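You operate a simulated robot arm through the tools that you are given. There is no shell and no other tool. Be economical: measure what you need, move in short steps, check, and stop when the job is done.

The job below is to be done with a simulated robot arm. You get a single attempt, and the scene is never put back.

TASK
Open the bottom drawer of the measuring bench, take the gold bush on the top of the wooden table and put it away in the inside of the bottom drawer of the measuring bench and shut the drawer again. Fetch the purple pad and set it on the bottom shelf of the steel shelves. Fetch the brown cube marked "W-21" from the second shelf from the bottom of the steel shelves and set it on the middle shelf of the archive rack. Put the teal cube that says "263" from the middle shelf of the steel shelves on the blue folder and the teal cube that says "C 69" on the silver steel tile there. Open the bottom drawer of the orange cabinet, take the orange beam and put it in the inside of the bottom drawer of the orange cabinet and shut the drawer again. Do these in any order.

Only the result counts: the job must be done as asked and must still hold three seconds after the hand-in. Knocking over, shifting, dropping, spilling or breaking anything else fails it.

THE ROBOT
A 6-joint arm with a two-finger gripper on a trunk, on a base that drives. Base frame: it is fixed to the floor where the robot stands at the start and does not move with it; the origin is under the middle of the robot, x ahead of it, y to its left, z up. Lengths are in m, angles in rad, forces in N, time in s.
Its first joint turns from -2.007 to 2.007 rad. Places, roughly: blue folder [-2.25, 1.25, 1]; bottom drawer of the measuring bench [0.5, -0.1, 0.6]; bottom drawer of the orange cabinet [-2.4, 0.7, 0.5]; bottom shelf of the steel shelves [-1.7, 1.1, 0.1]; brown cube [-2, 1.25, 0.5]; gold bush (2x2x3 cm) [-1, 2.5, 0.9]; inside of the bottom drawer of the measuring bench [0.5, -0.1, 0.6]; inside of the bottom drawer of the orange cabinet [-2.4, 0.8, 0.5]; middle shelf of the archive rack [0.9, 2.1, 1]; orange beam [-1.75, 1.25, 1]; purple pad (8x6x6 cm) [-1.8, 3.3, 0.9]; steel tile (8x8x1 cm) [-1.8, 1.1, 0.9]; teal cube [-2, 1.25, 1]. Payload 2.1 kg.
Tool frame: the origin (TCP) lies between the finger pads and is the grasp point; the fingertips stand 0.02 m ahead of it; z points along the fingers, y is the line along which they close. Largest opening 0.1 m; the body of the gripper starts 0.063 m behind the TCP.
Orientation is that of the tool frame in the base frame, as [roll, pitch, yaw] about the fixed x, y, z axes, in that order (R = Rz(yaw) Ry(pitch) Rx(roll)). With the fingers straight down and closing along the base's y, the tool's x points along the base's -x, its y along +y and its z along -z.

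THE INTERFACE
- The arm moves only by the tool arm_command. Its argument "rows" is a list that holds one entry, the list of rows, each a list of 6 numbers: the shift along the tool's x, y, z in m, then the turn, a rotation vector about the tool's x, y, z in degrees. In form: [[[dx, dy, dz, rx, ry, rz], ...]]. A call has 1 to 12 rows; each row shifts and turns the commanded pose from where the row before left it, along the tool's axes as they then stand. "hand" is the opening in per cent of the stroke, from 0 (shut) to 100 (fully open), set as the call begins (left out, the last holds). Each row takes 0.2 s and may step no farther than 0.05 m and 0.15 rad from the row before; otherwise, or with a gripper value out of range, the whole call is refused. Where a pose cannot be reached the arm comes as near as it can. A force on the tool above 40 N (or 10 N above the force at the start of the call, whichever is more), or a blocked arm, ends the call early, and 0.2 s more pass. Each finger travels about 0.153 m/s and halts on what it meets, pressing with about 44 N; the grip force reading is that of the motor and also rises with nothing between the fingers. The clock runs only during rows and for 0.2 s after the last one: add rows that do not move to give the fingers time. It gives the time, the measured TCP pose, the force on the tool (base axes), the opening and the grip force at its end, in the units of the frame above (readings bear some noise), with the torque about the TCP (base axes, N m) and any sound that the robot's microphone picked up.
- Cameras (640 x 400 px; columns grow to the right, rows downward): "scene" is now at [-0.0119, 0.1137, 1.6151]; the picture's right is [-0.50, -0.87, 0.00], its down [-0.81, 0.46, -0.36] and it looks along [0.31, -0.18, -0.93] (base axes); focal length 266 px, centre (320, 200). "wrist" rides on the gripper at [0.07, -0.019, -0.099] in the tool frame; the picture's right is [0.26, 0.97, 0.00], its down [-0.75, 0.20, -0.63] and it looks along [-0.61, 0.16, 0.78] (tool axes); focal length 230 px, centre (320, 200). There is no depth. A picture from a camera that has moved, and an enlarged one, comes with that camera's place and axes in the base frame and with its lens.
- capture(camera): a new picture of that camera. The clock stands still meanwhile.
- lift_body(by): slides the trunk up (or, below 0, down) by that many m; the arm and the scene camera ride with it, the base frame stays. It gives what a move gives, with no picture.
- drive_base(legs): drives the robot by 1 to 6 legs, each [ahead, turn to the left] in m and rad, along the robot's own axes; the way and the turn of a leg run together, so that a leg with both is an arc; at most 1.5 m and 3.142 rad a leg. The arm and the cameras ride along, it lands a little off, and it stops where it bumps. It gives what a move gives.
- pan_tilt(pan, tilt): turns the head with the scene camera to pan (to the left, within 2.705 rad either way) and tilt (down, from -0.506 to 1.204), counted from straight ahead of the robot. It gives what a move gives.
- enlarge(camera, box): a new picture of the part [left, top, right, bottom] of that camera's present view, enlarged. The clock stands still meanwhile.
- finish_job(): hands the job in; it is judged then, once.

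Go step by step. Nothing tells you exact positions but the pictures and the camera data: compare them with the known pose of the tool, close in by small moves and look again before you grip or let go. The budget is 483 turns and 216 pictures, counting those below and the enlarged ones. Unless the task says otherwise, let go and move clear before handing in.

The tools are called after "Emit:" as a command line: name --argument value ..., lists and objects as JSON in quotes. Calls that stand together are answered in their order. arm_command: Moves the arm, as the interface text tells. Its arguments: {"type":"object","properties":{"rows":{"type":"array","items":{"type":"array","items":{"type":"array","items":{"type":"number"}}}},"hand":{"type":"number"}},"required":["rows"]} The other tools are called the same way: lift_body (by) slides the trunk up or down; drive_base (legs) drives the base; pan_tilt (pan, tilt) turns the head that bears the scene camera; capture (camera) takes a picture; enlarge (camera, box) takes an enlarged picture of a part of a camera's view; finish_job () hands the job in.

At the start:

```text
time_s: 0.0
ee_pos: [0.2573, 0.0891, 0.8725]
tool_rot: [-3.141, -0.001, -3.141]
wrist_force: [-0.1, -0.7, 0.3]
moment: [0.01, -0.03, 0.01]
opening: 0.1002
grip_force: 0.0
trunk travel left (down, up): [-0.85, 0.14]
robot x, y, heading: [0.0007, 0.0014, -0.003]
head pan, tilt: [-0.522, 1.201]
```

scene: 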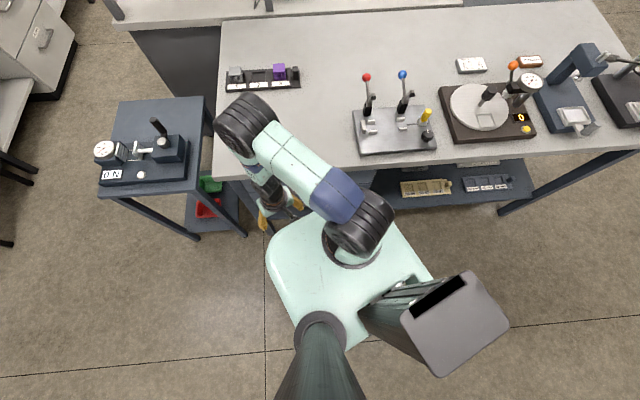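
wrist: 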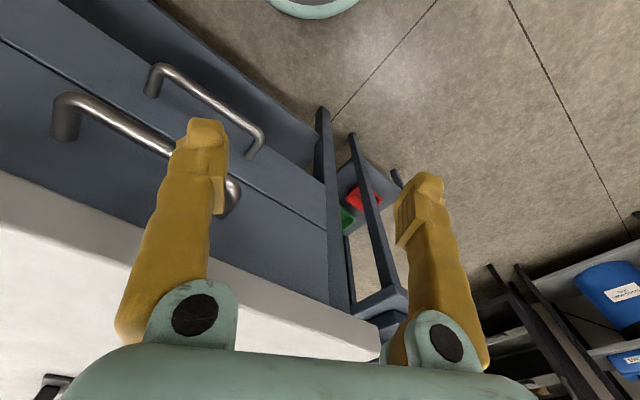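

I see the measuring bench ahead with its drawers under the top; I first look around to build a map of the room.

Emit:
pan_tilt --pan 0 --tilt 0.7

Emit:
capture --camera "scene"

Emit:
pan_tilt --pan 1.3 --tilt 0.5

Emit:
capture --camera "scene"

Emit:
pan_tilt --pan 2.6 --tilt 0.5

Emit:
capture --camera "scene"

```text
time_s: 0.9
ee_pos: [0.2588, 0.0903, 0.8723]
tool_rot: [-3.141, 0.001, 3.14]
wrist_force: [-1.0, 0.4, -0.1]
moment: [0.0, -0.05, 0.0]
opening: 0.1
grip_force: 0.0
trunk travel left (down, up): [-0.85, 0.14]
robot x, y, heading: [0.0029, 0.0021, 0.0]
head pan, tilt: [0.0, 0.7]
```

```text
213 pictures are left
camera scene: at [0.0245, 0.1412, 1.6511], right [0.0, -1.0, 0.0], down [-0.64, 0.0, -0.76], along [0.76, 0.0, -0.64], focal length 266 px, centre (320, 200)
```

scene: 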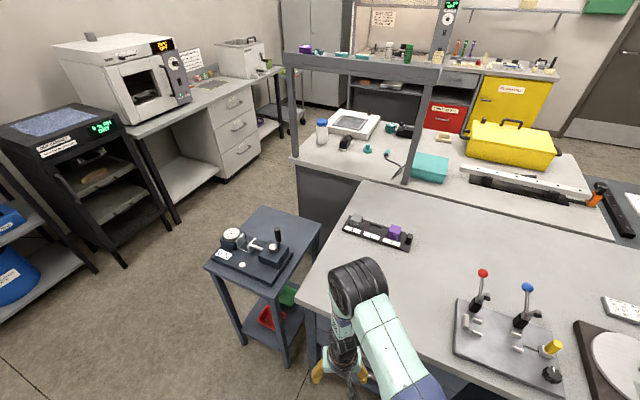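

```text
time_s: 2.4
ee_pos: [0.2578, 0.0882, 0.8723]
tool_rot: [-3.141, 0.0, 3.141]
wrist_force: [0.5, -0.2, 0.0]
moment: [-0.04, 0.03, 0.02]
opening: 0.0999
grip_force: 0.1
trunk travel left (down, up): [-0.85, 0.14]
robot x, y, heading: [-0.0025, 0.0037, -0.001]
head pan, tilt: [1.3, 0.499]
```

```text
212 pictures are left
camera scene: at [-0.0359, 0.2292, 1.6688], right [0.96, -0.27, 0.0], down [-0.13, -0.46, -0.88], along [0.24, 0.85, -0.48], focal length 266 px, centre (320, 200)
```

scene: 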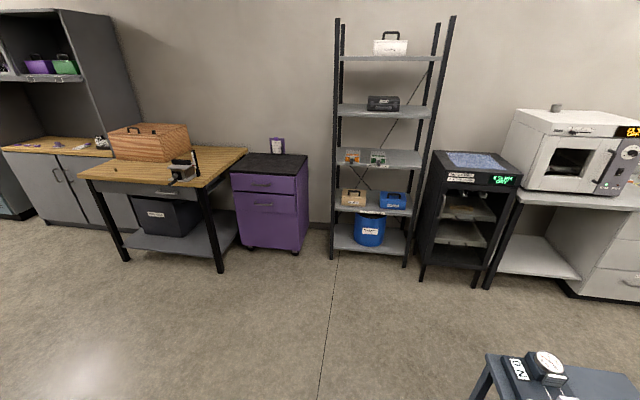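

```text
time_s: 3.9
ee_pos: [0.2584, 0.0895, 0.8732]
tool_rot: [-3.141, 0.0, -3.141]
wrist_force: [0.0, 0.0, 0.2]
moment: [0.0, 0.0, 0.0]
opening: 0.1002
grip_force: 0.2
trunk travel left (down, up): [-0.85, 0.14]
robot x, y, heading: [-0.0006, 0.0007, 0.0]
head pan, tilt: [2.601, 0.499]
```

```text
211 pictures are left
camera scene: at [-0.1383, 0.1885, 1.6688], right [0.52, 0.86, 0.0], down [0.41, -0.25, -0.88], along [-0.75, 0.45, -0.48], focal length 266 px, centre (320, 200)
```

scene: 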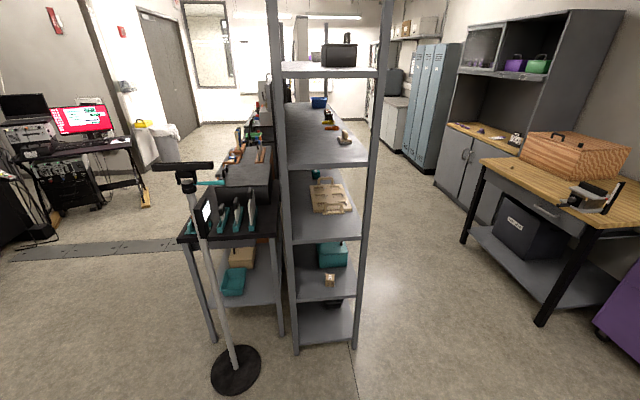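

The bench is turned about -0.47 rad relative to me, and its bottom drawer handle lies near [0.35, -0.055, 0.62]. I back off and square up to it, then look.

Emit:
drive_base --legs '[[-0.15, 0], [0, -1.035], [-0.33, 0], [0, 0.56]]'

Emit:
pan_tilt --pan 0 --tilt 0.9

Emit:
capture --camera "scene"

Emit:
capture --camera "wrist"

```text
time_s: 11.2
ee_pos: [-0.0458, 0.2408, 0.873]
tool_rot: [-3.14, 0.001, 2.652]
wrist_force: [0.4, -0.9, -0.4]
moment: [0.01, -0.03, -0.01]
opening: 0.0999
grip_force: 0.0
trunk travel left (down, up): [-0.85, 0.14]
robot x, y, heading: [-0.3185, 0.2828, -0.491]
head pan, tilt: [2.601, 0.499]
```

```text
time_s: 13.6
ee_pos: [-0.0459, 0.2411, 0.8735]
tool_rot: [-3.14, 0.003, 2.651]
wrist_force: [0.1, -0.3, 0.6]
moment: [0.02, 0.04, -0.01]
opening: 0.0999
grip_force: 0.1
trunk travel left (down, up): [-0.85, 0.14]
robot x, y, heading: [-0.3115, 0.2844, -0.494]
head pan, tilt: [0.0, 0.901]
```

```text
210 pictures are left
camera scene: at [-0.2366, 0.4016, 1.635], right [-0.47, -0.88, 0.0], down [-0.69, 0.37, -0.62], along [0.55, -0.29, -0.78], focal length 266 px, centre (320, 200)
```

scene: 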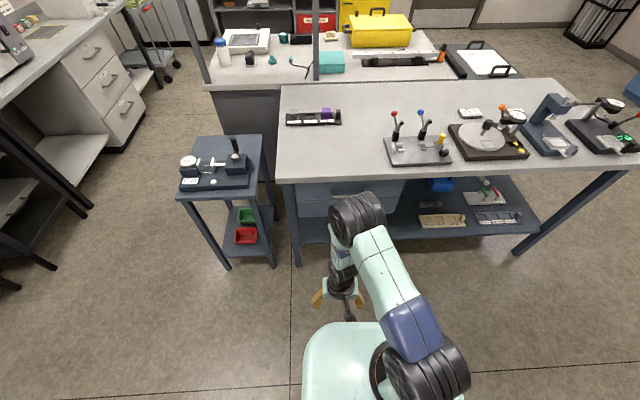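

```text
209 pictures are left
camera wrist: at [-0.1175, 0.2583, 0.9735], right [0.23, 0.97, 0.0], down [0.76, -0.18, 0.63], along [0.61, -0.14, -0.78], focal length 230 px, centre (320, 200)
```

wrist: 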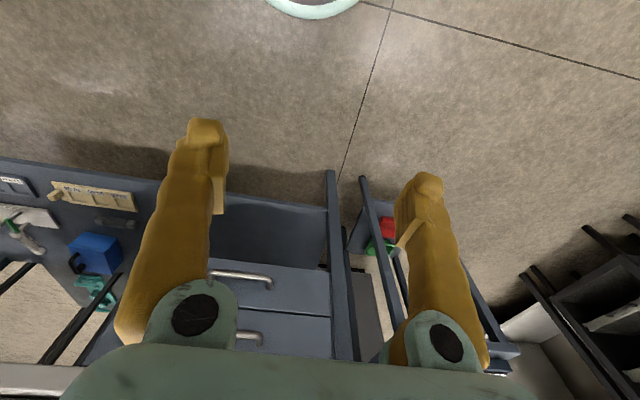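

The bench normal is at about heading -0.43. I turn the gripper to horizontal here in the clear to see whether the arm holds that pose.

Emit:
arm_command --rows '[[[0, 0, 0, 0, -8.2, 0], [0, 0, 0, 0, -8.2, 0], [0, 0, 0, 0, -8.2, 0], [0, 0, 0, 0, -8.2, 0], [0, 0, 0, 0, -8.2, 0], [0, 0, 0, 0, -8.2, 0], [0, 0, 0, 0, -8.2, 0], [0, 0, 0, 0, -8.2, 0], [0, 0, 0, 0, -8.2, 0], [0, 0, 0, 0, -8.2, 0], [0, 0, 0, 0, -8, 0], [0, 0, 0, 0, 0, 0]]]'

Emit:
capture --camera "scene"

```text
time_s: 14.7
ee_pos: [0.0157, 0.2035, 0.9171]
tool_rot: [2.892, 0.748, 2.25]
wrist_force: [0.7, 1.0, 0.0]
moment: [0.01, -0.04, 0.02]
opening: 0.1
grip_force: 0.1
trunk travel left (down, up): [-0.85, 0.14]
robot x, y, heading: [-0.315, 0.2866, -0.493]
head pan, tilt: [0.0, 0.901]
stopped in row 5: the arm was blocked; the commanded pose is now the measured one
```

```text
208 pictures are left
camera scene: at [-0.2365, 0.4009, 1.635], right [-0.47, -0.88, 0.0], down [-0.69, 0.37, -0.62], along [0.55, -0.29, -0.78], focal length 266 px, centre (320, 200)
```

scene: 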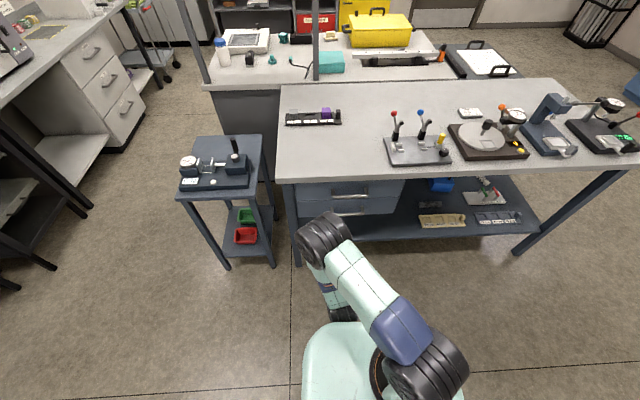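

The arm blocked about half way because the wrist was too close in; I move the tool outward while turning further.

Emit:
arm_command --rows '[[[-0.03, 0, 0.02, 0, 0, 0], [-0.03, 0, 0.02, 0, 0, 0], [-0.03, 0, 0.02, 0, -8, 0], [-0.025, 0, 0.02, 0, -8, 0], [-0.02, 0, 0.02, 0, -8, 0], [-0.02, 0, 0.02, 0, -8, 0], [-0.02, 0, 0.02, 0, -8, 0], [0, 0, 0, 0, 0, 0]]]'

Emit:
capture --camera "scene"

```text
time_s: 16.5
ee_pos: [0.1699, 0.0544, 0.9748]
tool_rot: [2.13, 1.363, 1.417]
wrist_force: [1.1, 0.1, -0.2]
moment: [-0.02, -0.01, 0.01]
opening: 0.1
grip_force: 0.1
trunk travel left (down, up): [-0.85, 0.14]
robot x, y, heading: [-0.3135, 0.2858, -0.487]
head pan, tilt: [0.0, 0.901]
```

```text
207 pictures are left
camera scene: at [-0.237, 0.4018, 1.635], right [-0.47, -0.88, 0.0], down [-0.69, 0.37, -0.62], along [0.55, -0.29, -0.78], focal length 266 px, centre (320, 200)
```

scene: 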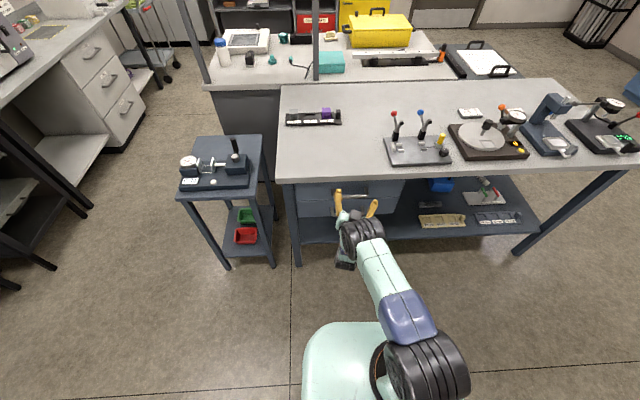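

The gripper points nearly forward now. I level it to heading -0.43 and roll it 79 degrees so the fingers close vertically, then lower the trunk toward handle height.

Emit:
arm_command --rows '[[[0, 0, 0, -8.2, -1.65, 0], [0, 0, 0, -8.2, -1.65, 0], [0, 0, 0, 0, 0, 7.9], [0, 0, 0, 0, 0, 7.9], [0, 0, 0, 0, 0, 7.9], [0, 0, 0, 0, 0, 7.9], [0, 0, 0, 0, 0, 7.9], [0, 0, 0, 0, 0, 7.9], [0, 0, 0, 0, 0, 7.9], [0, 0, 0, 0, 0, 7.9], [0, 0, 0, 0, 0, 7.9], [0, 0, 0, 0, 0, 7.9]]]'

Emit:
lift_body --by -0.33

Emit:
capture --camera "wrist"

Emit:
capture --camera "scene"

```text
time_s: 19.1
ee_pos: [0.1696, 0.0546, 0.9746]
tool_rot: [1.573, -0.004, 1.142]
wrist_force: [0.0, 0.7, 0.0]
moment: [0.01, -0.01, 0.0]
opening: 0.1
grip_force: 0.0
trunk travel left (down, up): [-0.85, 0.14]
robot x, y, heading: [-0.3154, 0.2861, -0.492]
head pan, tilt: [0.0, 0.901]
```

```text
time_s: 22.3
ee_pos: [0.1694, 0.0538, 0.645]
tool_rot: [1.573, 0.0, 1.141]
wrist_force: [0.4, -0.2, 0.7]
moment: [-0.03, 0.01, 0.0]
opening: 0.1001
grip_force: 0.1
trunk travel left (down, up): [-0.52, 0.47]
robot x, y, heading: [-0.3159, 0.2842, -0.494]
head pan, tilt: [0.0, 0.901]
```

```text
206 pictures are left
camera wrist: at [0.1076, 0.1599, 0.6265], right [0.11, 0.23, 0.97], down [-0.89, -0.42, 0.2], along [0.45, -0.88, 0.16], focal length 230 px, centre (320, 200)
```

wrist: 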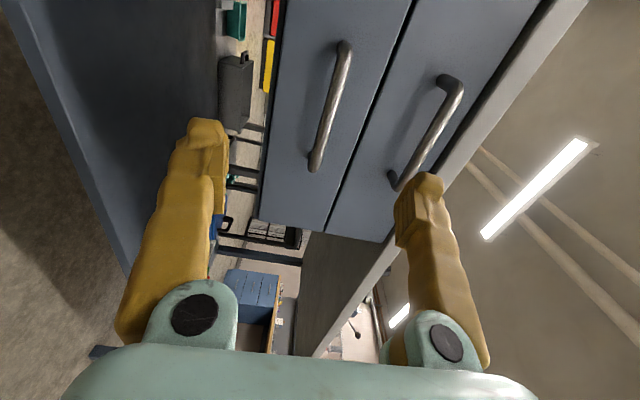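

```text
205 pictures are left
camera scene: at [-0.2368, 0.4014, 1.305], right [-0.47, -0.88, 0.0], down [-0.69, 0.37, -0.62], along [0.55, -0.29, -0.78], focal length 266 px, centre (320, 200)
```

scene: 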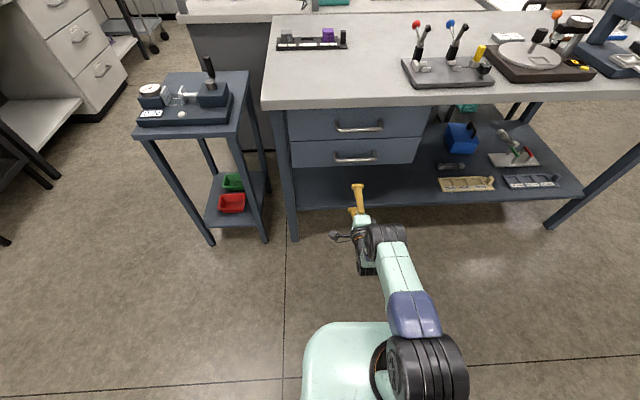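

The bottom handle is at about [0.329, -0.04, 0.658]. I raise the tool 1.3 cm and drive 0.14 m ahead, then look again.

Emit:
arm_command --rows '[[[0, 0.013, 0, 0, 0, 0], [0, 0, 0, 0, 0, 0]]]'

Emit:
drive_base --legs '[[0.13, 0]]'

Emit:
capture --camera "wrist"

Emit:
capture --camera "scene"

```text
time_s: 22.9
ee_pos: [0.1705, 0.0535, 0.6565]
tool_rot: [1.573, 0.0, 1.142]
wrist_force: [-0.2, -0.1, -0.5]
moment: [0.02, 0.0, 0.0]
opening: 0.0998
grip_force: 0.0
trunk travel left (down, up): [-0.52, 0.47]
robot x, y, heading: [-0.3198, 0.2845, -0.49]
head pan, tilt: [0.0, 0.901]
```

```text
time_s: 24.2
ee_pos: [0.2847, -0.0067, 0.6555]
tool_rot: [1.574, 0.001, 1.142]
wrist_force: [0.3, 0.1, -0.3]
moment: [-0.01, -0.02, -0.02]
opening: 0.1001
grip_force: 0.0
trunk travel left (down, up): [-0.52, 0.47]
robot x, y, heading: [-0.2013, 0.2244, -0.493]
head pan, tilt: [0.0, 0.901]
```

```text
204 pictures are left
camera wrist: at [0.2232, 0.0984, 0.6391], right [0.11, 0.23, 0.97], down [-0.88, -0.42, 0.2], along [0.45, -0.88, 0.16], focal length 230 px, centre (320, 200)
```

wrist: 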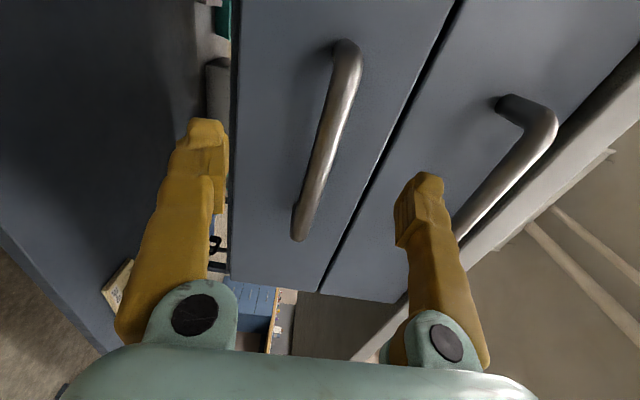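

```text
203 pictures are left
camera scene: at [-0.1208, 0.3396, 1.3049], right [-0.47, -0.88, 0.0], down [-0.69, 0.37, -0.62], along [0.55, -0.29, -0.78], focal length 266 px, centre (320, 200)
```

scene: 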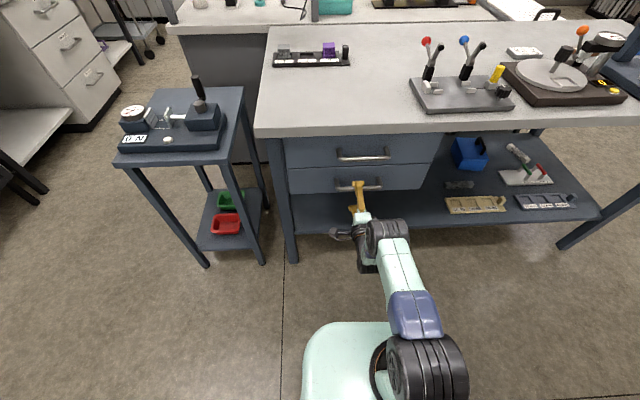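

The bar lies about 7–8 cm ahead of the TCP at matching height. I push the tool ahead along its axis.

Emit:
arm_command --rows '[[[0, 0.003, 0.03, 0, 0, 0], [0, 0, 0.03, 0, 0, 0], [0, 0, 0.01, 0, 0, 0], [0, 0, 0, 0, 0, 0]]]'

Emit:
capture --camera "wrist"

```text
time_s: 25.2
ee_pos: [0.3427, -0.034, 0.6594]
tool_rot: [1.575, 0.0, 1.139]
wrist_force: [-19.7, 9.3, 4.0]
moment: [-0.5, -1.09, -0.06]
opening: 0.0999
grip_force: 0.0
trunk travel left (down, up): [-0.52, 0.47]
robot x, y, heading: [-0.1983, 0.2194, -0.489]
head pan, tilt: [0.0, 0.901]
stopped in row 4: the force on the tool passed its limit at 41 N (the readings are from after the stop); the commanded pose is now the measured one
```

```text
202 pictures are left
camera wrist: at [0.2809, 0.071, 0.6424], right [0.11, 0.23, 0.97], down [-0.88, -0.42, 0.2], along [0.45, -0.88, 0.16], focal length 230 px, centre (320, 200)
```

wrist: 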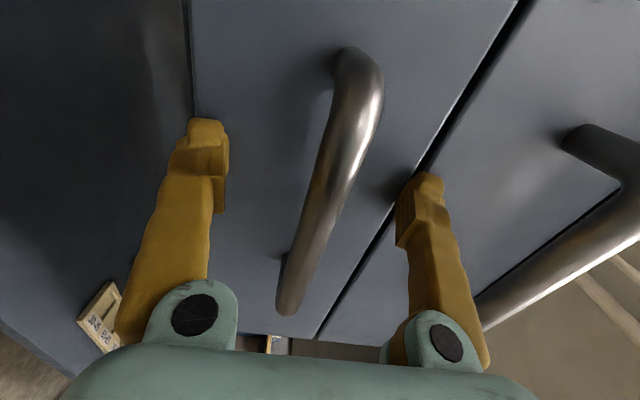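

The fingertips touch the drawer face with the bar between them. I back off 5 mm and close on the bar.

Emit:
arm_command --rows '[[[0, 0, -0.006, 0, 0, 0], [0, 0, 0, 0, 0, 0]]]'

Emit:
arm_command --rows '[[[0, 0, 0, 0, 0, 0], [0, 0, 0, 0, 0, 0], [0, 0, 0, 0, 0, 0]]]' --hand 0

Emit:
capture --camera "wrist"

```text
time_s: 25.9
ee_pos: [0.3408, -0.0329, 0.6559]
tool_rot: [1.581, -0.002, 1.142]
wrist_force: [-0.3, 0.5, -0.9]
moment: [-0.01, 0.01, 0.03]
opening: 0.0999
grip_force: 0.0
trunk travel left (down, up): [-0.52, 0.47]
robot x, y, heading: [-0.2013, 0.2217, -0.494]
head pan, tilt: [0.0, 0.901]
```

```text
time_s: 26.6
ee_pos: [0.3412, -0.0332, 0.655]
tool_rot: [1.581, -0.001, 1.142]
wrist_force: [-0.3, -0.5, 1.0]
moment: [0.01, 0.0, 0.01]
opening: 0.0002
grip_force: 29.8
trunk travel left (down, up): [-0.52, 0.47]
robot x, y, heading: [-0.2002, 0.2251, -0.489]
head pan, tilt: [0.0, 0.901]
```

```text
201 pictures are left
camera wrist: at [0.2784, 0.0723, 0.6395], right [0.12, 0.23, 0.97], down [-0.88, -0.42, 0.21], along [0.45, -0.88, 0.15], focal length 230 px, centre (320, 200)
```

wrist: 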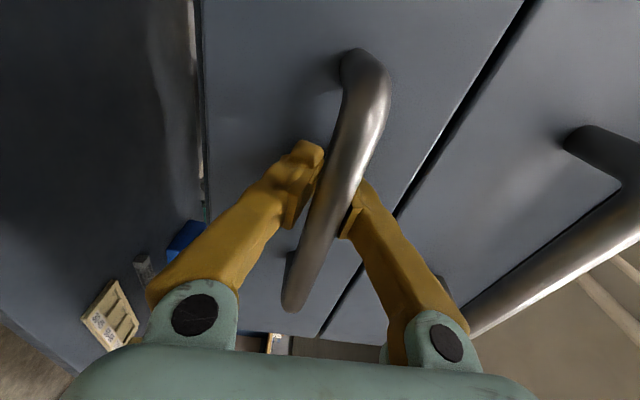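

The fingers shut fully behind the bar, so the bar is about 2 cm nearer me. I open, back off 2 cm and grip again.

Emit:
arm_command --rows '[[[0, 0, 0, 0, 0, 0], [0, 0, 0, 0, 0, 0], [0, 0, -0.022, 0, 0, 0], [0, 0, 0, 0, 0, 0]]]' --hand 100

Emit:
arm_command --rows '[[[0, 0, 0, 0, 0, 0], [0, 0, 0, 0, 0, 0], [0, 0, 0, 0, 0, 0], [0, 0, 0, 0, 0, 0]]]' --hand 0

```text
time_s: 27.6
ee_pos: [0.3216, -0.0231, 0.6568]
tool_rot: [1.58, 0.001, 1.141]
wrist_force: [-0.8, -0.2, 0.1]
moment: [0.0, 0.02, 0.03]
opening: 0.0999
grip_force: 0.1
trunk travel left (down, up): [-0.52, 0.47]
robot x, y, heading: [-0.2001, 0.2223, -0.489]
head pan, tilt: [0.0, 0.901]
```

```text
time_s: 28.6
ee_pos: [0.3204, -0.0235, 0.6582]
tool_rot: [1.575, 0.002, 1.142]
wrist_force: [4.4, -2.2, 10.3]
moment: [-0.06, 0.0, 0.0]
opening: 0.0073
grip_force: 35.2
trunk travel left (down, up): [-0.52, 0.47]
robot x, y, heading: [-0.2019, 0.2237, -0.494]
head pan, tilt: [0.0, 0.901]
```

It holds something 7 mm thick. I try a short pull with the arm.

Emit:
arm_command --rows '[[[0, 0, -0.01, 0, 0, 0], [0, 0, -0.01, 0, 0, 0], [0, 0, -0.01, 0, 0, 0], [0, 0, 0, 0, 0, 0]]]'

Emit:
capture --camera "wrist"

```text
time_s: 29.6
ee_pos: [0.2919, -0.0109, 0.659]
tool_rot: [1.576, 0.001, 1.143]
wrist_force: [0.5, 1.2, 11.1]
moment: [-0.06, 0.0, 0.02]
opening: 0.0071
grip_force: 35.3
trunk travel left (down, up): [-0.52, 0.47]
robot x, y, heading: [-0.201, 0.2248, -0.492]
head pan, tilt: [0.0, 0.901]
```

```text
200 pictures are left
camera wrist: at [0.2297, 0.095, 0.6414], right [0.11, 0.23, 0.97], down [-0.88, -0.42, 0.21], along [0.45, -0.88, 0.16], focal length 230 px, centre (320, 200)
```

wrist: 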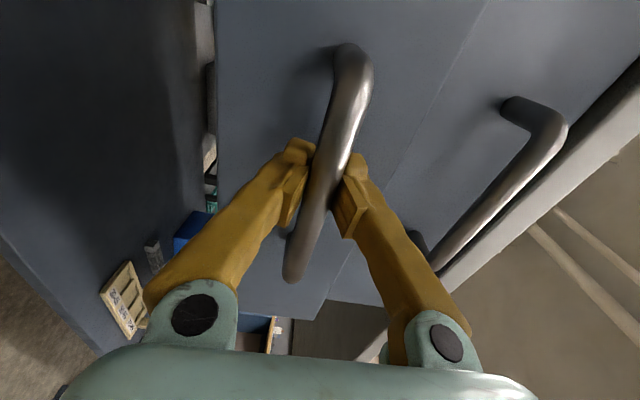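

The drawer is moving with the hand. I pull it out by driving back 0.17 m.

Emit:
drive_base --legs '[[-0.17, 0]]'

Emit:
capture --camera "scene"

Emit:
capture --camera "wrist"

```text
time_s: 31.1
ee_pos: [0.1405, 0.0676, 0.6581]
tool_rot: [1.578, -0.004, 1.14]
wrist_force: [-6.6, -15.5, 10.7]
moment: [-0.03, 0.09, 0.21]
opening: 0.0059
grip_force: 32.5
trunk travel left (down, up): [-0.52, 0.47]
robot x, y, heading: [-0.3522, 0.2991, -0.489]
head pan, tilt: [0.0, 0.901]
```

```text
199 pictures are left
camera scene: at [-0.2759, 0.4182, 1.3055], right [-0.47, -0.88, 0.0], down [-0.69, 0.37, -0.62], along [0.55, -0.29, -0.78], focal length 266 px, centre (320, 200)
```

scene: 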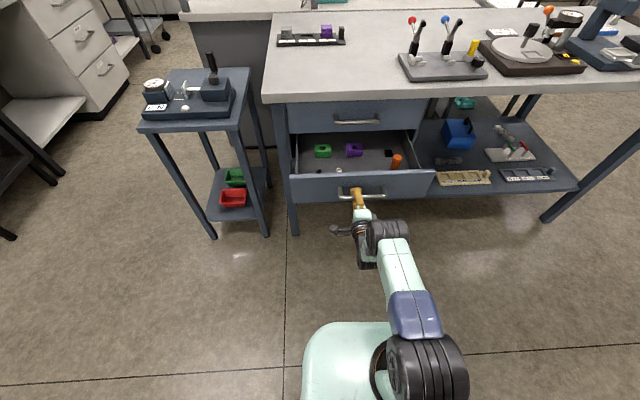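

```text
198 pictures are left
camera wrist: at [0.0789, 0.1729, 0.6416], right [0.11, 0.23, 0.97], down [-0.89, -0.42, 0.2], along [0.45, -0.88, 0.15], focal length 230 px, centre (320, 200)
```

wrist: 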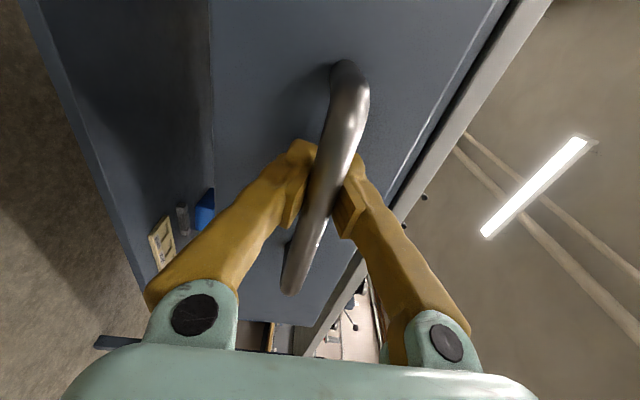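

The drawer is open about 0.2 m, with room at its front centre. I let go, back off, and turn the tool back to pointing down.

Emit:
arm_command --rows '[[[0, 0, 0, 0, 0, 0], [0, 0, 0, 0, 0, 0], [0, 0, 0, 0, 0, 0]]]' --hand 100

Emit:
drive_base --legs '[[-0.25, 0]]'

Emit:
arm_command --rows '[[[0, 0, 0, 0, 0, -8.2], [0, 0, 0, 0, 0, -8.2], [0, 0, 0, 0, 0, -8.2], [0, 0, 0, 0, 0, -8.2], [0, 0, 0, 0, 0, -8.2], [0, 0, 0, 0, 0, -8.2], [0, 0, 0, 0, 0, -8.2], [0, 0, 0, 0, 0, -8.2], [0, 0, 0, 0, 0, -8.2], [0, 0, 0, 0, 0, -8.2], [0, 0, 0, 0, 0, -8.2]]]'

Emit:
arm_command --rows '[[[0.02, 0, -0.02, 0, 8, 0], [0.02, 0, -0.02, 0, 8, 0], [0.02, 0, -0.02, 0, 8, 0], [0.025, 0, -0.02, 0, 8, 0], [0.03, 0, -0.02, 0, 8, 0], [0.03, 0, -0.01, 0, 8, 0], [0.03, 0, 0, 0, 8, 0], [0.02, 0, 0, 0, 8, 0], [0.01, 0, 0, 0, 8, 0], [0, 0, 0, 0, 8, 0], [0, 0, 0, 0, 8, 0], [0, 0, 0, 0, 2, 0]]]'

Emit:
lift_body --by 0.4

```text
time_s: 31.9
ee_pos: [0.1429, 0.0678, 0.6579]
tool_rot: [1.579, 0.0, 1.141]
wrist_force: [0.0, 0.0, 0.1]
moment: [-0.02, -0.01, 0.0]
opening: 0.1003
grip_force: 0.0
trunk travel left (down, up): [-0.52, 0.47]
robot x, y, heading: [-0.3497, 0.3053, -0.491]
head pan, tilt: [0.0, 0.901]
```

```text
time_s: 33.7
ee_pos: [-0.0784, 0.1857, 0.6575]
tool_rot: [1.581, 0.0, 1.135]
wrist_force: [-0.5, 0.2, -0.9]
moment: [0.03, 0.01, 0.01]
opening: 0.1001
grip_force: 0.1
trunk travel left (down, up): [-0.52, 0.47]
robot x, y, heading: [-0.5681, 0.4192, -0.492]
head pan, tilt: [0.0, 0.901]
```

```text
time_s: 36.1
ee_pos: [-0.0767, 0.1842, 0.656]
tool_rot: [-2.578, 1.56, -3.011]
wrist_force: [-0.4, 0.0, 0.8]
moment: [0.03, -0.01, -0.02]
opening: 0.0999
grip_force: 0.0
trunk travel left (down, up): [-0.52, 0.47]
robot x, y, heading: [-0.5709, 0.4205, -0.498]
head pan, tilt: [0.0, 0.901]
```

```text
time_s: 38.7
ee_pos: [-0.262, 0.2709, 0.5259]
tool_rot: [-3.138, -0.008, 2.706]
wrist_force: [0.7, 0.3, 0.1]
moment: [-0.04, 0.0, 0.0]
opening: 0.0999
grip_force: 0.0
trunk travel left (down, up): [-0.52, 0.47]
robot x, y, heading: [-0.572, 0.42, -0.501]
head pan, tilt: [0.0, 0.901]
```

```text
time_s: 42.6
ee_pos: [-0.2636, 0.2705, 0.9272]
tool_rot: [-3.137, -0.006, 2.707]
wrist_force: [0.5, -0.3, 0.1]
moment: [-0.03, -0.02, 0.02]
opening: 0.0999
grip_force: 0.0
trunk travel left (down, up): [-0.92, 0.07]
robot x, y, heading: [-0.5706, 0.4214, -0.492]
head pan, tilt: [0.0, 0.901]
```

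Now I turn toward the wooden table near [-1, 2.5] and drive closer to look at it.

Emit:
drive_base --legs '[[0, 2.27], [1.05, 0]]'

Emit:
pan_tilt --pan 0 --tilt 0.7

Emit:
capture --camera "scene"

```text
time_s: 53.4
ee_pos: [-0.8631, 1.7889, 0.9266]
tool_rot: [-3.137, -0.008, -1.313]
wrist_force: [0.2, 0.4, 1.1]
moment: [0.01, 0.0, 0.05]
opening: 0.1001
grip_force: 0.0
trunk travel left (down, up): [-0.92, 0.07]
robot x, y, heading: [-0.7824, 1.4571, 1.767]
head pan, tilt: [0.0, 0.901]
```

```text
time_s: 54.1
ee_pos: [-0.8638, 1.7891, 0.9271]
tool_rot: [-3.139, -0.01, -1.314]
wrist_force: [-0.3, 0.2, 1.2]
moment: [0.0, 0.01, -0.01]
opening: 0.1
grip_force: 0.1
trunk travel left (down, up): [-0.92, 0.07]
robot x, y, heading: [-0.7828, 1.4545, 1.771]
head pan, tilt: [0.0, 0.7]
```

```text
197 pictures are left
camera scene: at [-0.9247, 1.4543, 1.7211], right [0.98, 0.2, 0.0], down [0.13, -0.63, -0.76], along [-0.15, 0.75, -0.64], focal length 266 px, centre (320, 200)
```

scene: 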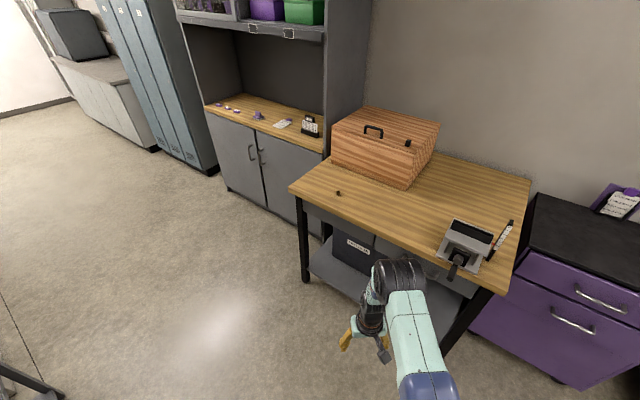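

I see the wooden table with a small object near its front left edge; I enlarge that and the workbench beside it.

Emit:
enlarge --camera "scene" --box '[290, 150, 390, 230]'

Emit:
enlarge --camera "scene" --box '[200, 85, 330, 150]'

```text
5.00 times, centred on (340, 190) of scene
camera zoom: at [-0.9247, 1.4543, 1.7211], right [0.98, 0.2, 0.0], down [0.13, -0.63, -0.76], along [-0.15, 0.75, -0.64], focal length 1333 px, centre (220, 250)
```

zoom: 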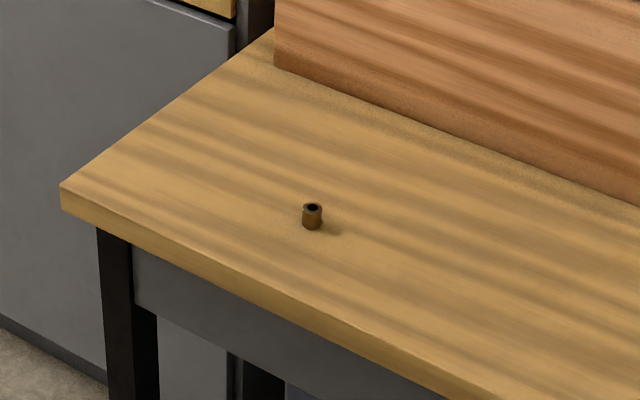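

```text
4.92 times, centred on (265, 118) of scene
camera zoom: at [-0.9247, 1.4543, 1.7211], right [0.98, 0.2, 0.0], down [0.13, -0.63, -0.76], along [-0.15, 0.75, -0.64], focal length 1312 px, centre (591, 606)
```

zoom: 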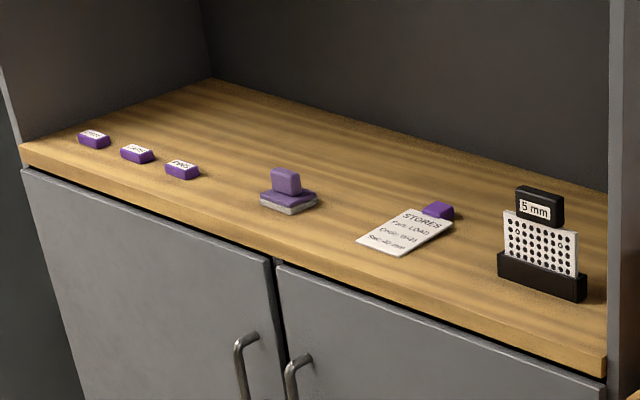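

The bush stands near [-1.04, 2.52], 0.12 m in from the table edge, and the furniture is turned so the table faces heading about 1.115. I drive square in front of it.

Emit:
drive_base --legs '[[0, 0.786], [0.7, 0], [0, -1.44]]'

Emit:
capture --camera "scene"

Emit:
capture --camera "wrist"

```text
time_s: 63.6
ee_pos: [-1.228, 2.1532, 0.9257]
tool_rot: [-3.139, -0.007, -1.964]
wrist_force: [0.1, 0.2, -0.2]
moment: [-0.01, 0.0, 0.0]
opening: 0.0999
grip_force: 0.1
trunk travel left (down, up): [-0.92, 0.07]
robot x, y, heading: [-1.3616, 1.8382, 1.121]
head pan, tilt: [0.0, 0.7]
```

```text
194 pictures are left
camera scene: at [-1.4807, 1.9238, 1.7211], right [0.9, -0.44, 0.0], down [-0.28, -0.58, -0.76], along [0.33, 0.69, -0.64], focal length 266 px, centre (320, 200)
```

scene: 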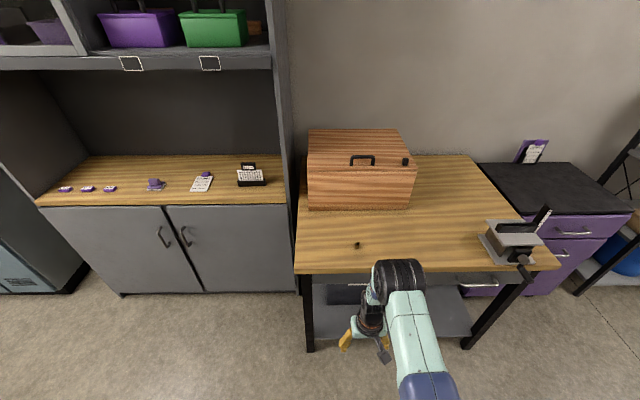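

```text
193 pictures are left
camera wrist: at [-1.239, 2.0831, 1.0274], right [-0.99, 0.13, 0.0], down [0.1, 0.78, 0.62], along [0.08, 0.62, -0.78], focal length 230 px, centre (320, 200)
```

wrist: 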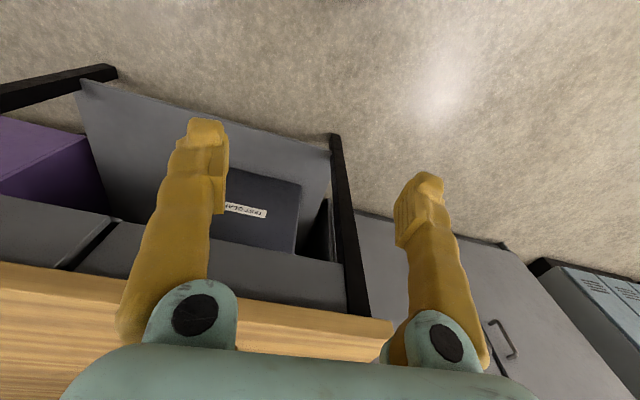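

The bush is at about [-1.04, 2.497, 0.887], straight ahead by 0.73 m. I raise the trunk and test how far out the arm reaches pointing down.

Emit:
lift_body --by 0.065

Emit:
arm_command --rows '[[[-0.03, 0, 0, 0, 0, 0], [-0.03, 0, 0, 0, 0, 0], [-0.03, 0, 0, 0, 0, 0], [-0.03, 0, 0, 0, 0, 0], [0, 0, 0, 0, 0, 0]]]'

```text
time_s: 64.6
ee_pos: [-1.2291, 2.1523, 0.9908]
tool_rot: [-3.138, -0.007, -1.963]
wrist_force: [0.7, 0.0, 0.7]
moment: [0.02, 0.02, 0.01]
opening: 0.1001
grip_force: 0.0
trunk travel left (down, up): [-0.985, 0.005]
robot x, y, heading: [-1.3662, 1.8397, 1.124]
head pan, tilt: [0.0, 0.7]
```

```text
time_s: 65.8
ee_pos: [-1.1856, 2.2564, 0.9925]
tool_rot: [-3.138, -0.011, -1.964]
wrist_force: [0.0, 0.5, 0.3]
moment: [0.0, 0.01, 0.02]
opening: 0.1001
grip_force: 0.2
out of reach, approached as far as the arm can: row 4
trunk travel left (down, up): [-0.985, 0.005]
robot x, y, heading: [-1.3637, 1.8391, 1.119]
head pan, tilt: [0.0, 0.7]
```

It reaches 0.45 m out. I drive 0.27 m ahead toward the table and look with the wrist camera.

Emit:
drive_base --legs '[[0.25, 0]]'

Emit:
capture --camera "wrist"

Emit:
capture --camera "scene"

```text
time_s: 67.6
ee_pos: [-1.0765, 2.4801, 0.9926]
tool_rot: [-3.137, -0.007, -1.963]
wrist_force: [0.1, -0.2, 0.2]
moment: [0.0, 0.0, -0.01]
opening: 0.1001
grip_force: 0.0
trunk travel left (down, up): [-0.985, 0.005]
robot x, y, heading: [-1.2551, 2.0636, 1.12]
head pan, tilt: [0.0, 0.7]
```

```text
192 pictures are left
camera wrist: at [-1.0874, 2.4093, 1.0942], right [-0.99, 0.13, 0.0], down [0.1, 0.78, 0.62], along [0.08, 0.62, -0.78], focal length 230 px, centre (320, 200)
```

wrist: 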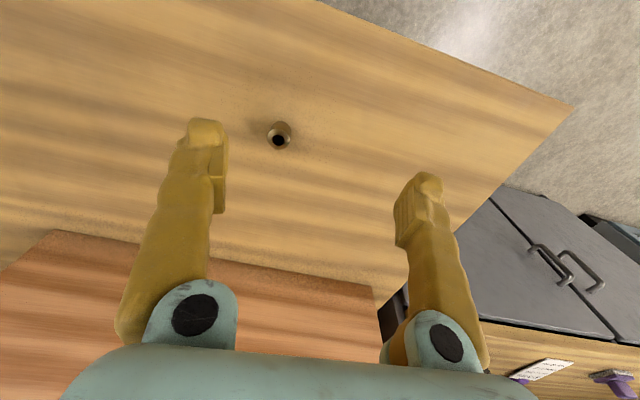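

```text
191 pictures are left
camera scene: at [-1.3734, 2.1439, 1.7862], right [0.9, -0.44, 0.0], down [-0.28, -0.58, -0.77], along [0.34, 0.69, -0.64], focal length 266 px, centre (320, 200)
```

scene: 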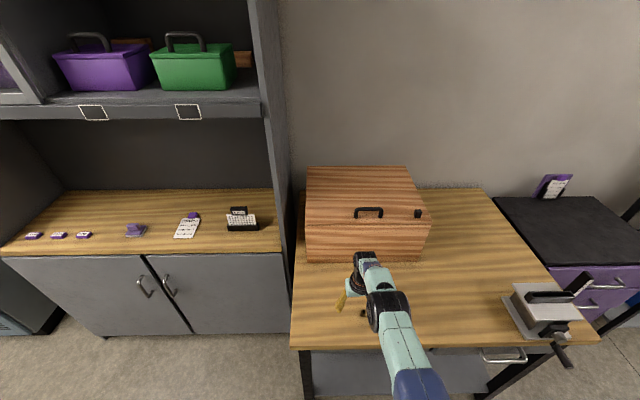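

The bush lies about 2.7 cm ahead and 3 cm right of the TCP. I drive 2.7 cm ahead, shift sideways and come half way down, then look again.

Emit:
drive_base --legs '[[0.027, 0]]'

Emit:
arm_command --rows '[[[0, -0.031, 0, 0, 0, 0], [0, 0, 0.025, 0, 0, 0], [0, 0, 0.025, 0, 0, 0], [0, 0, 0, 0, 0, 0]]]'

Emit:
capture --camera "wrist"

```text
time_s: 68.4
ee_pos: [-1.0662, 2.5011, 0.9948]
tool_rot: [-3.138, -0.006, -1.964]
wrist_force: [0.2, -0.6, -0.2]
moment: [0.02, -0.04, 0.04]
opening: 0.1
grip_force: 0.1
trunk travel left (down, up): [-0.985, 0.005]
robot x, y, heading: [-1.2433, 2.0887, 1.114]
head pan, tilt: [0.0, 0.7]
```

```text
time_s: 69.4
ee_pos: [-1.0427, 2.4773, 0.9492]
tool_rot: [-3.138, -0.009, -1.965]
wrist_force: [0.1, 0.1, 0.5]
moment: [0.0, -0.03, -0.01]
opening: 0.1001
grip_force: 0.1
out of reach, approached as far as the arm can: row 2, 3
trunk travel left (down, up): [-0.985, 0.005]
robot x, y, heading: [-1.2478, 2.0872, 1.122]
head pan, tilt: [0.0, 0.7]
```

```text
190 pictures are left
camera wrist: at [-1.0541, 2.4084, 1.0509], right [-0.99, 0.13, 0.0], down [0.1, 0.78, 0.62], along [0.08, 0.62, -0.78], focal length 230 px, centre (320, 200)
```

wrist: 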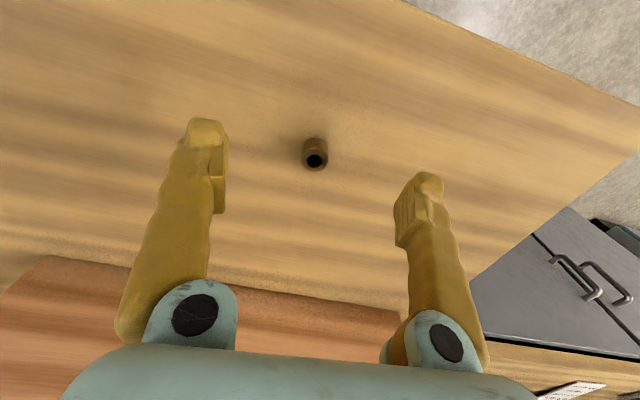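

The arm loses reach lower down, so I tilt the gripper 25 degrees forward, then move 1.7 cm ahead and 3 cm down.

Emit:
arm_command --rows '[[[0, 0, -0.01, 0, -8.33, 0], [0, 0, 0, 0, -8.33, 0], [0, 0, 0, 0, -8.33, 0], [-0.0154, 0, 0.0072, 0, 0, 0], [0.0127, 0, 0.0272, 0, 0, 0], [0, 0, 0, 0, 0, 0]]]'

Emit:
capture --camera "wrist"

```text
time_s: 70.8
ee_pos: [-1.0372, 2.4917, 0.9312]
tool_rot: [-3.137, 0.426, -1.964]
wrist_force: [-0.4, 0.2, 0.0]
moment: [-0.05, -0.01, 0.02]
opening: 0.1
grip_force: 0.1
trunk travel left (down, up): [-0.985, 0.005]
robot x, y, heading: [-1.2437, 2.0859, 1.115]
head pan, tilt: [0.0, 0.7]
```

```text
189 pictures are left
camera wrist: at [-1.0623, 2.3896, 0.9932], right [-0.98, 0.15, -0.11], down [-0.03, 0.47, 0.88], along [0.19, 0.87, -0.46], focal length 230 px, centre (320, 200)
```

wrist: 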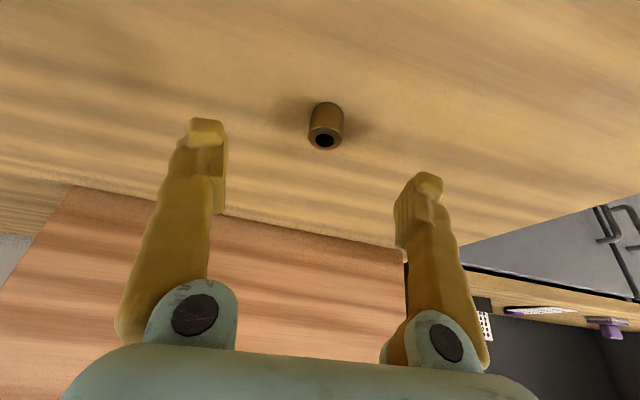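

The bush is right under the TCP. I descend 3.4 cm and grip.

Emit:
arm_command --rows '[[[0.0072, 0, 0.0154, 0, 0, 0], [0.0072, 0, 0.0154, 0, 0, 0], [0, 0, 0, 0, 0, 0]]]'

Emit:
capture --camera "wrist"

```text
time_s: 71.6
ee_pos: [-1.038, 2.4922, 0.8974]
tool_rot: [-3.14, 0.432, -1.96]
wrist_force: [0.8, 1.6, 16.5]
moment: [0.22, 0.67, -0.22]
opening: 0.0997
grip_force: 0.2
trunk travel left (down, up): [-0.985, 0.005]
robot x, y, heading: [-1.2459, 2.0844, 1.119]
head pan, tilt: [0.0, 0.7]
```

```text
188 pictures are left
camera wrist: at [-1.0622, 2.3885, 0.9605], right [-0.98, 0.15, -0.11], down [-0.03, 0.46, 0.89], along [0.19, 0.87, -0.45], focal length 230 px, centre (320, 200)
```

wrist: 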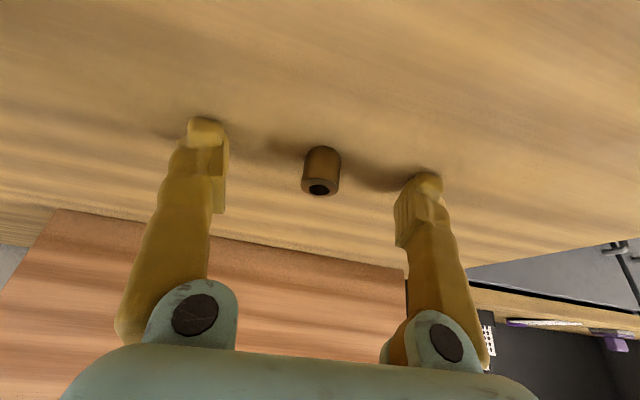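

The tips just touch the table. I lift 3 mm and close on the bush.

Emit:
arm_command --rows '[[[-0.0013, 0, -0.0027, 0, 0, 0], [0, 0, 0, 0, 0, 0]]]'

Emit:
arm_command --rows '[[[0, 0, 0, 0, 0, 0], [0, 0, 0, 0, 0, 0], [0, 0, 0, 0, 0, 0], [0, 0, 0, 0, 0, 0]]]' --hand 0

Emit:
arm_command --rows '[[[-0.01, 0, -0.022, 0, 0, 0], [-0.015, 0, -0.03, 0, 0, 0], [-0.015, 0, -0.03, 0, 0, 0], [0, 0, 0, 0, 0, 0]]]'

Emit:
capture --camera "wrist"

```text
time_s: 72.2
ee_pos: [-1.0374, 2.4912, 0.8985]
tool_rot: [-3.139, 0.425, -1.963]
wrist_force: [0.7, 1.2, 3.1]
moment: [0.1, 0.08, -0.12]
opening: 0.0997
grip_force: 0.1
trunk travel left (down, up): [-0.985, 0.005]
robot x, y, heading: [-1.2462, 2.083, 1.113]
head pan, tilt: [0.0, 0.7]
```

```text
time_s: 73.2
ee_pos: [-1.0368, 2.4906, 0.9011]
tool_rot: [-3.14, 0.428, -1.964]
wrist_force: [5.3, -1.2, 16.2]
moment: [-0.01, -0.11, -0.02]
opening: 0.0175
grip_force: 43.5
trunk travel left (down, up): [-0.985, 0.005]
robot x, y, heading: [-1.2434, 2.084, 1.118]
head pan, tilt: [0.0, 0.7]
```

```text
time_s: 74.2
ee_pos: [-1.0362, 2.4944, 0.9908]
tool_rot: [-3.138, 0.427, -1.962]
wrist_force: [-0.2, -0.5, -0.2]
moment: [0.02, 0.0, 0.06]
opening: 0.0177
grip_force: 42.8
trunk travel left (down, up): [-0.985, 0.005]
robot x, y, heading: [-1.2461, 2.0858, 1.119]
head pan, tilt: [0.0, 0.7]
```

```text
187 pictures are left
camera wrist: at [-1.0606, 2.3925, 1.053], right [-0.98, 0.15, -0.11], down [-0.03, 0.47, 0.88], along [0.19, 0.87, -0.46], focal length 230 px, centre (320, 200)
```

wrist: 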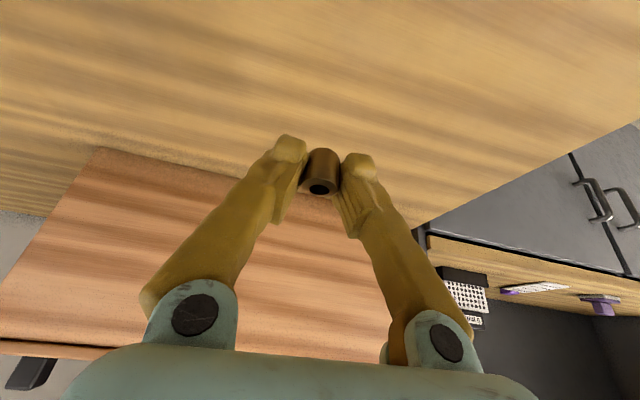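

The bush is held. I back away from the table and drive round the shelf corner to stand in front of the open drawer.

Emit:
drive_base --legs '[[-0.3, 0], [0, -1.56], [0.86, 0], [0, -1.07], [1.04, 0], [0, 1.05]]'

Emit:
pan_tilt --pan 0 --tilt 0.9

Emit:
capture --camera "scene"

```text
time_s: 94.5
ee_pos: [-0.0972, 0.2188, 0.9917]
tool_rot: [-3.137, 0.425, 2.754]
wrist_force: [0.5, 0.2, -1.0]
moment: [0.04, 0.02, 0.01]
opening: 0.0175
grip_force: 43.3
trunk travel left (down, up): [-0.985, 0.005]
robot x, y, heading: [-0.5067, 0.4251, -0.446]
head pan, tilt: [0.0, 0.7]
```

```text
time_s: 95.2
ee_pos: [-0.0976, 0.2195, 0.99]
tool_rot: [-3.138, 0.425, 2.755]
wrist_force: [0.3, -0.8, -0.2]
moment: [0.01, 0.02, 0.03]
opening: 0.0176
grip_force: 43.1
trunk travel left (down, up): [-0.985, 0.005]
robot x, y, heading: [-0.5064, 0.4248, -0.451]
head pan, tilt: [0.0, 0.901]
```

```text
186 pictures are left
camera scene: at [-0.433, 0.5465, 1.77], right [-0.43, -0.9, 0.0], down [-0.71, 0.34, -0.62], along [0.56, -0.27, -0.78], focal length 266 px, centre (320, 200)
```

scene: 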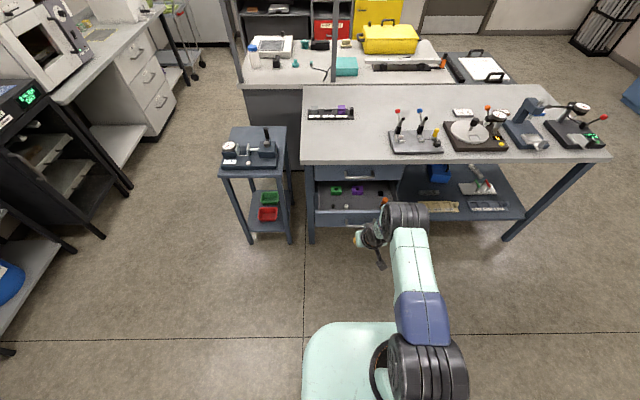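

I drive 0.3 m ahead, staying high, and look into the drawer.

Emit:
drive_base --legs '[[0.3, 0]]'

Emit:
capture --camera "wrist"

Emit:
pan_tilt --pan 0 --tilt 1.1

Emit:
capture --camera "scene"

```text
time_s: 97.3
ee_pos: [0.1723, 0.0867, 0.9913]
tool_rot: [-3.138, 0.428, 2.754]
wrist_force: [0.0, -0.3, 0.0]
moment: [-0.05, -0.01, -0.01]
opening: 0.0175
grip_force: 42.9
trunk travel left (down, up): [-0.985, 0.005]
robot x, y, heading: [-0.2323, 0.2954, -0.448]
head pan, tilt: [0.0, 0.901]
```

```text
185 pictures are left
camera wrist: at [0.0676, 0.1115, 1.0536], right [0.15, 0.98, -0.11], down [0.47, 0.03, 0.88], along [0.87, -0.18, -0.45], focal length 230 px, centre (320, 200)
```

wrist: 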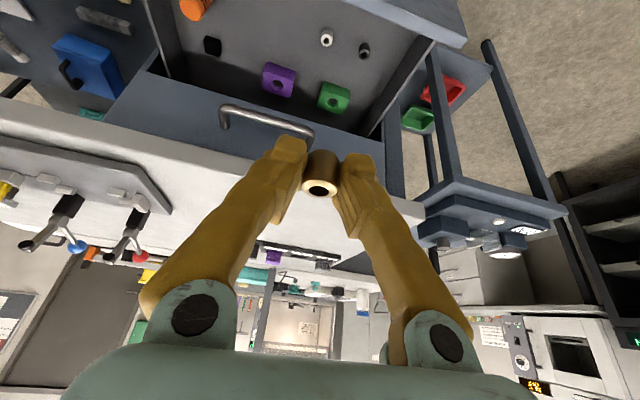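

```text
time_s: 98.0
ee_pos: [0.1751, 0.0875, 0.9908]
tool_rot: [-3.137, 0.425, 2.754]
wrist_force: [-0.3, -0.2, 0.4]
moment: [0.01, 0.01, -0.02]
opening: 0.0175
grip_force: 43.3
trunk travel left (down, up): [-0.985, 0.005]
robot x, y, heading: [-0.2359, 0.2935, -0.451]
head pan, tilt: [0.0, 1.1]
```

```text
184 pictures are left
camera scene: at [-0.1714, 0.4206, 1.7562], right [-0.43, -0.9, 0.0], down [-0.8, 0.39, -0.45], along [0.41, -0.2, -0.89], focal length 266 px, centre (320, 200)
```

scene: 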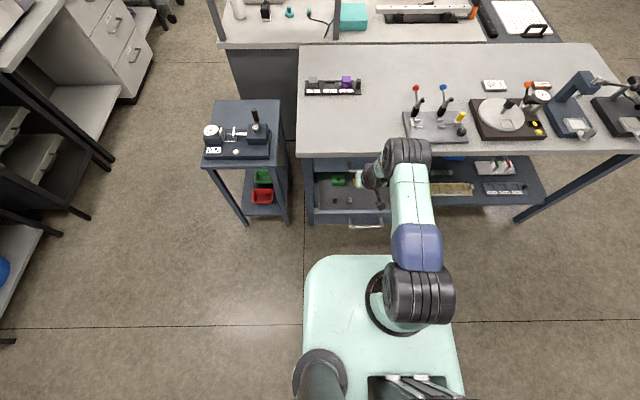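

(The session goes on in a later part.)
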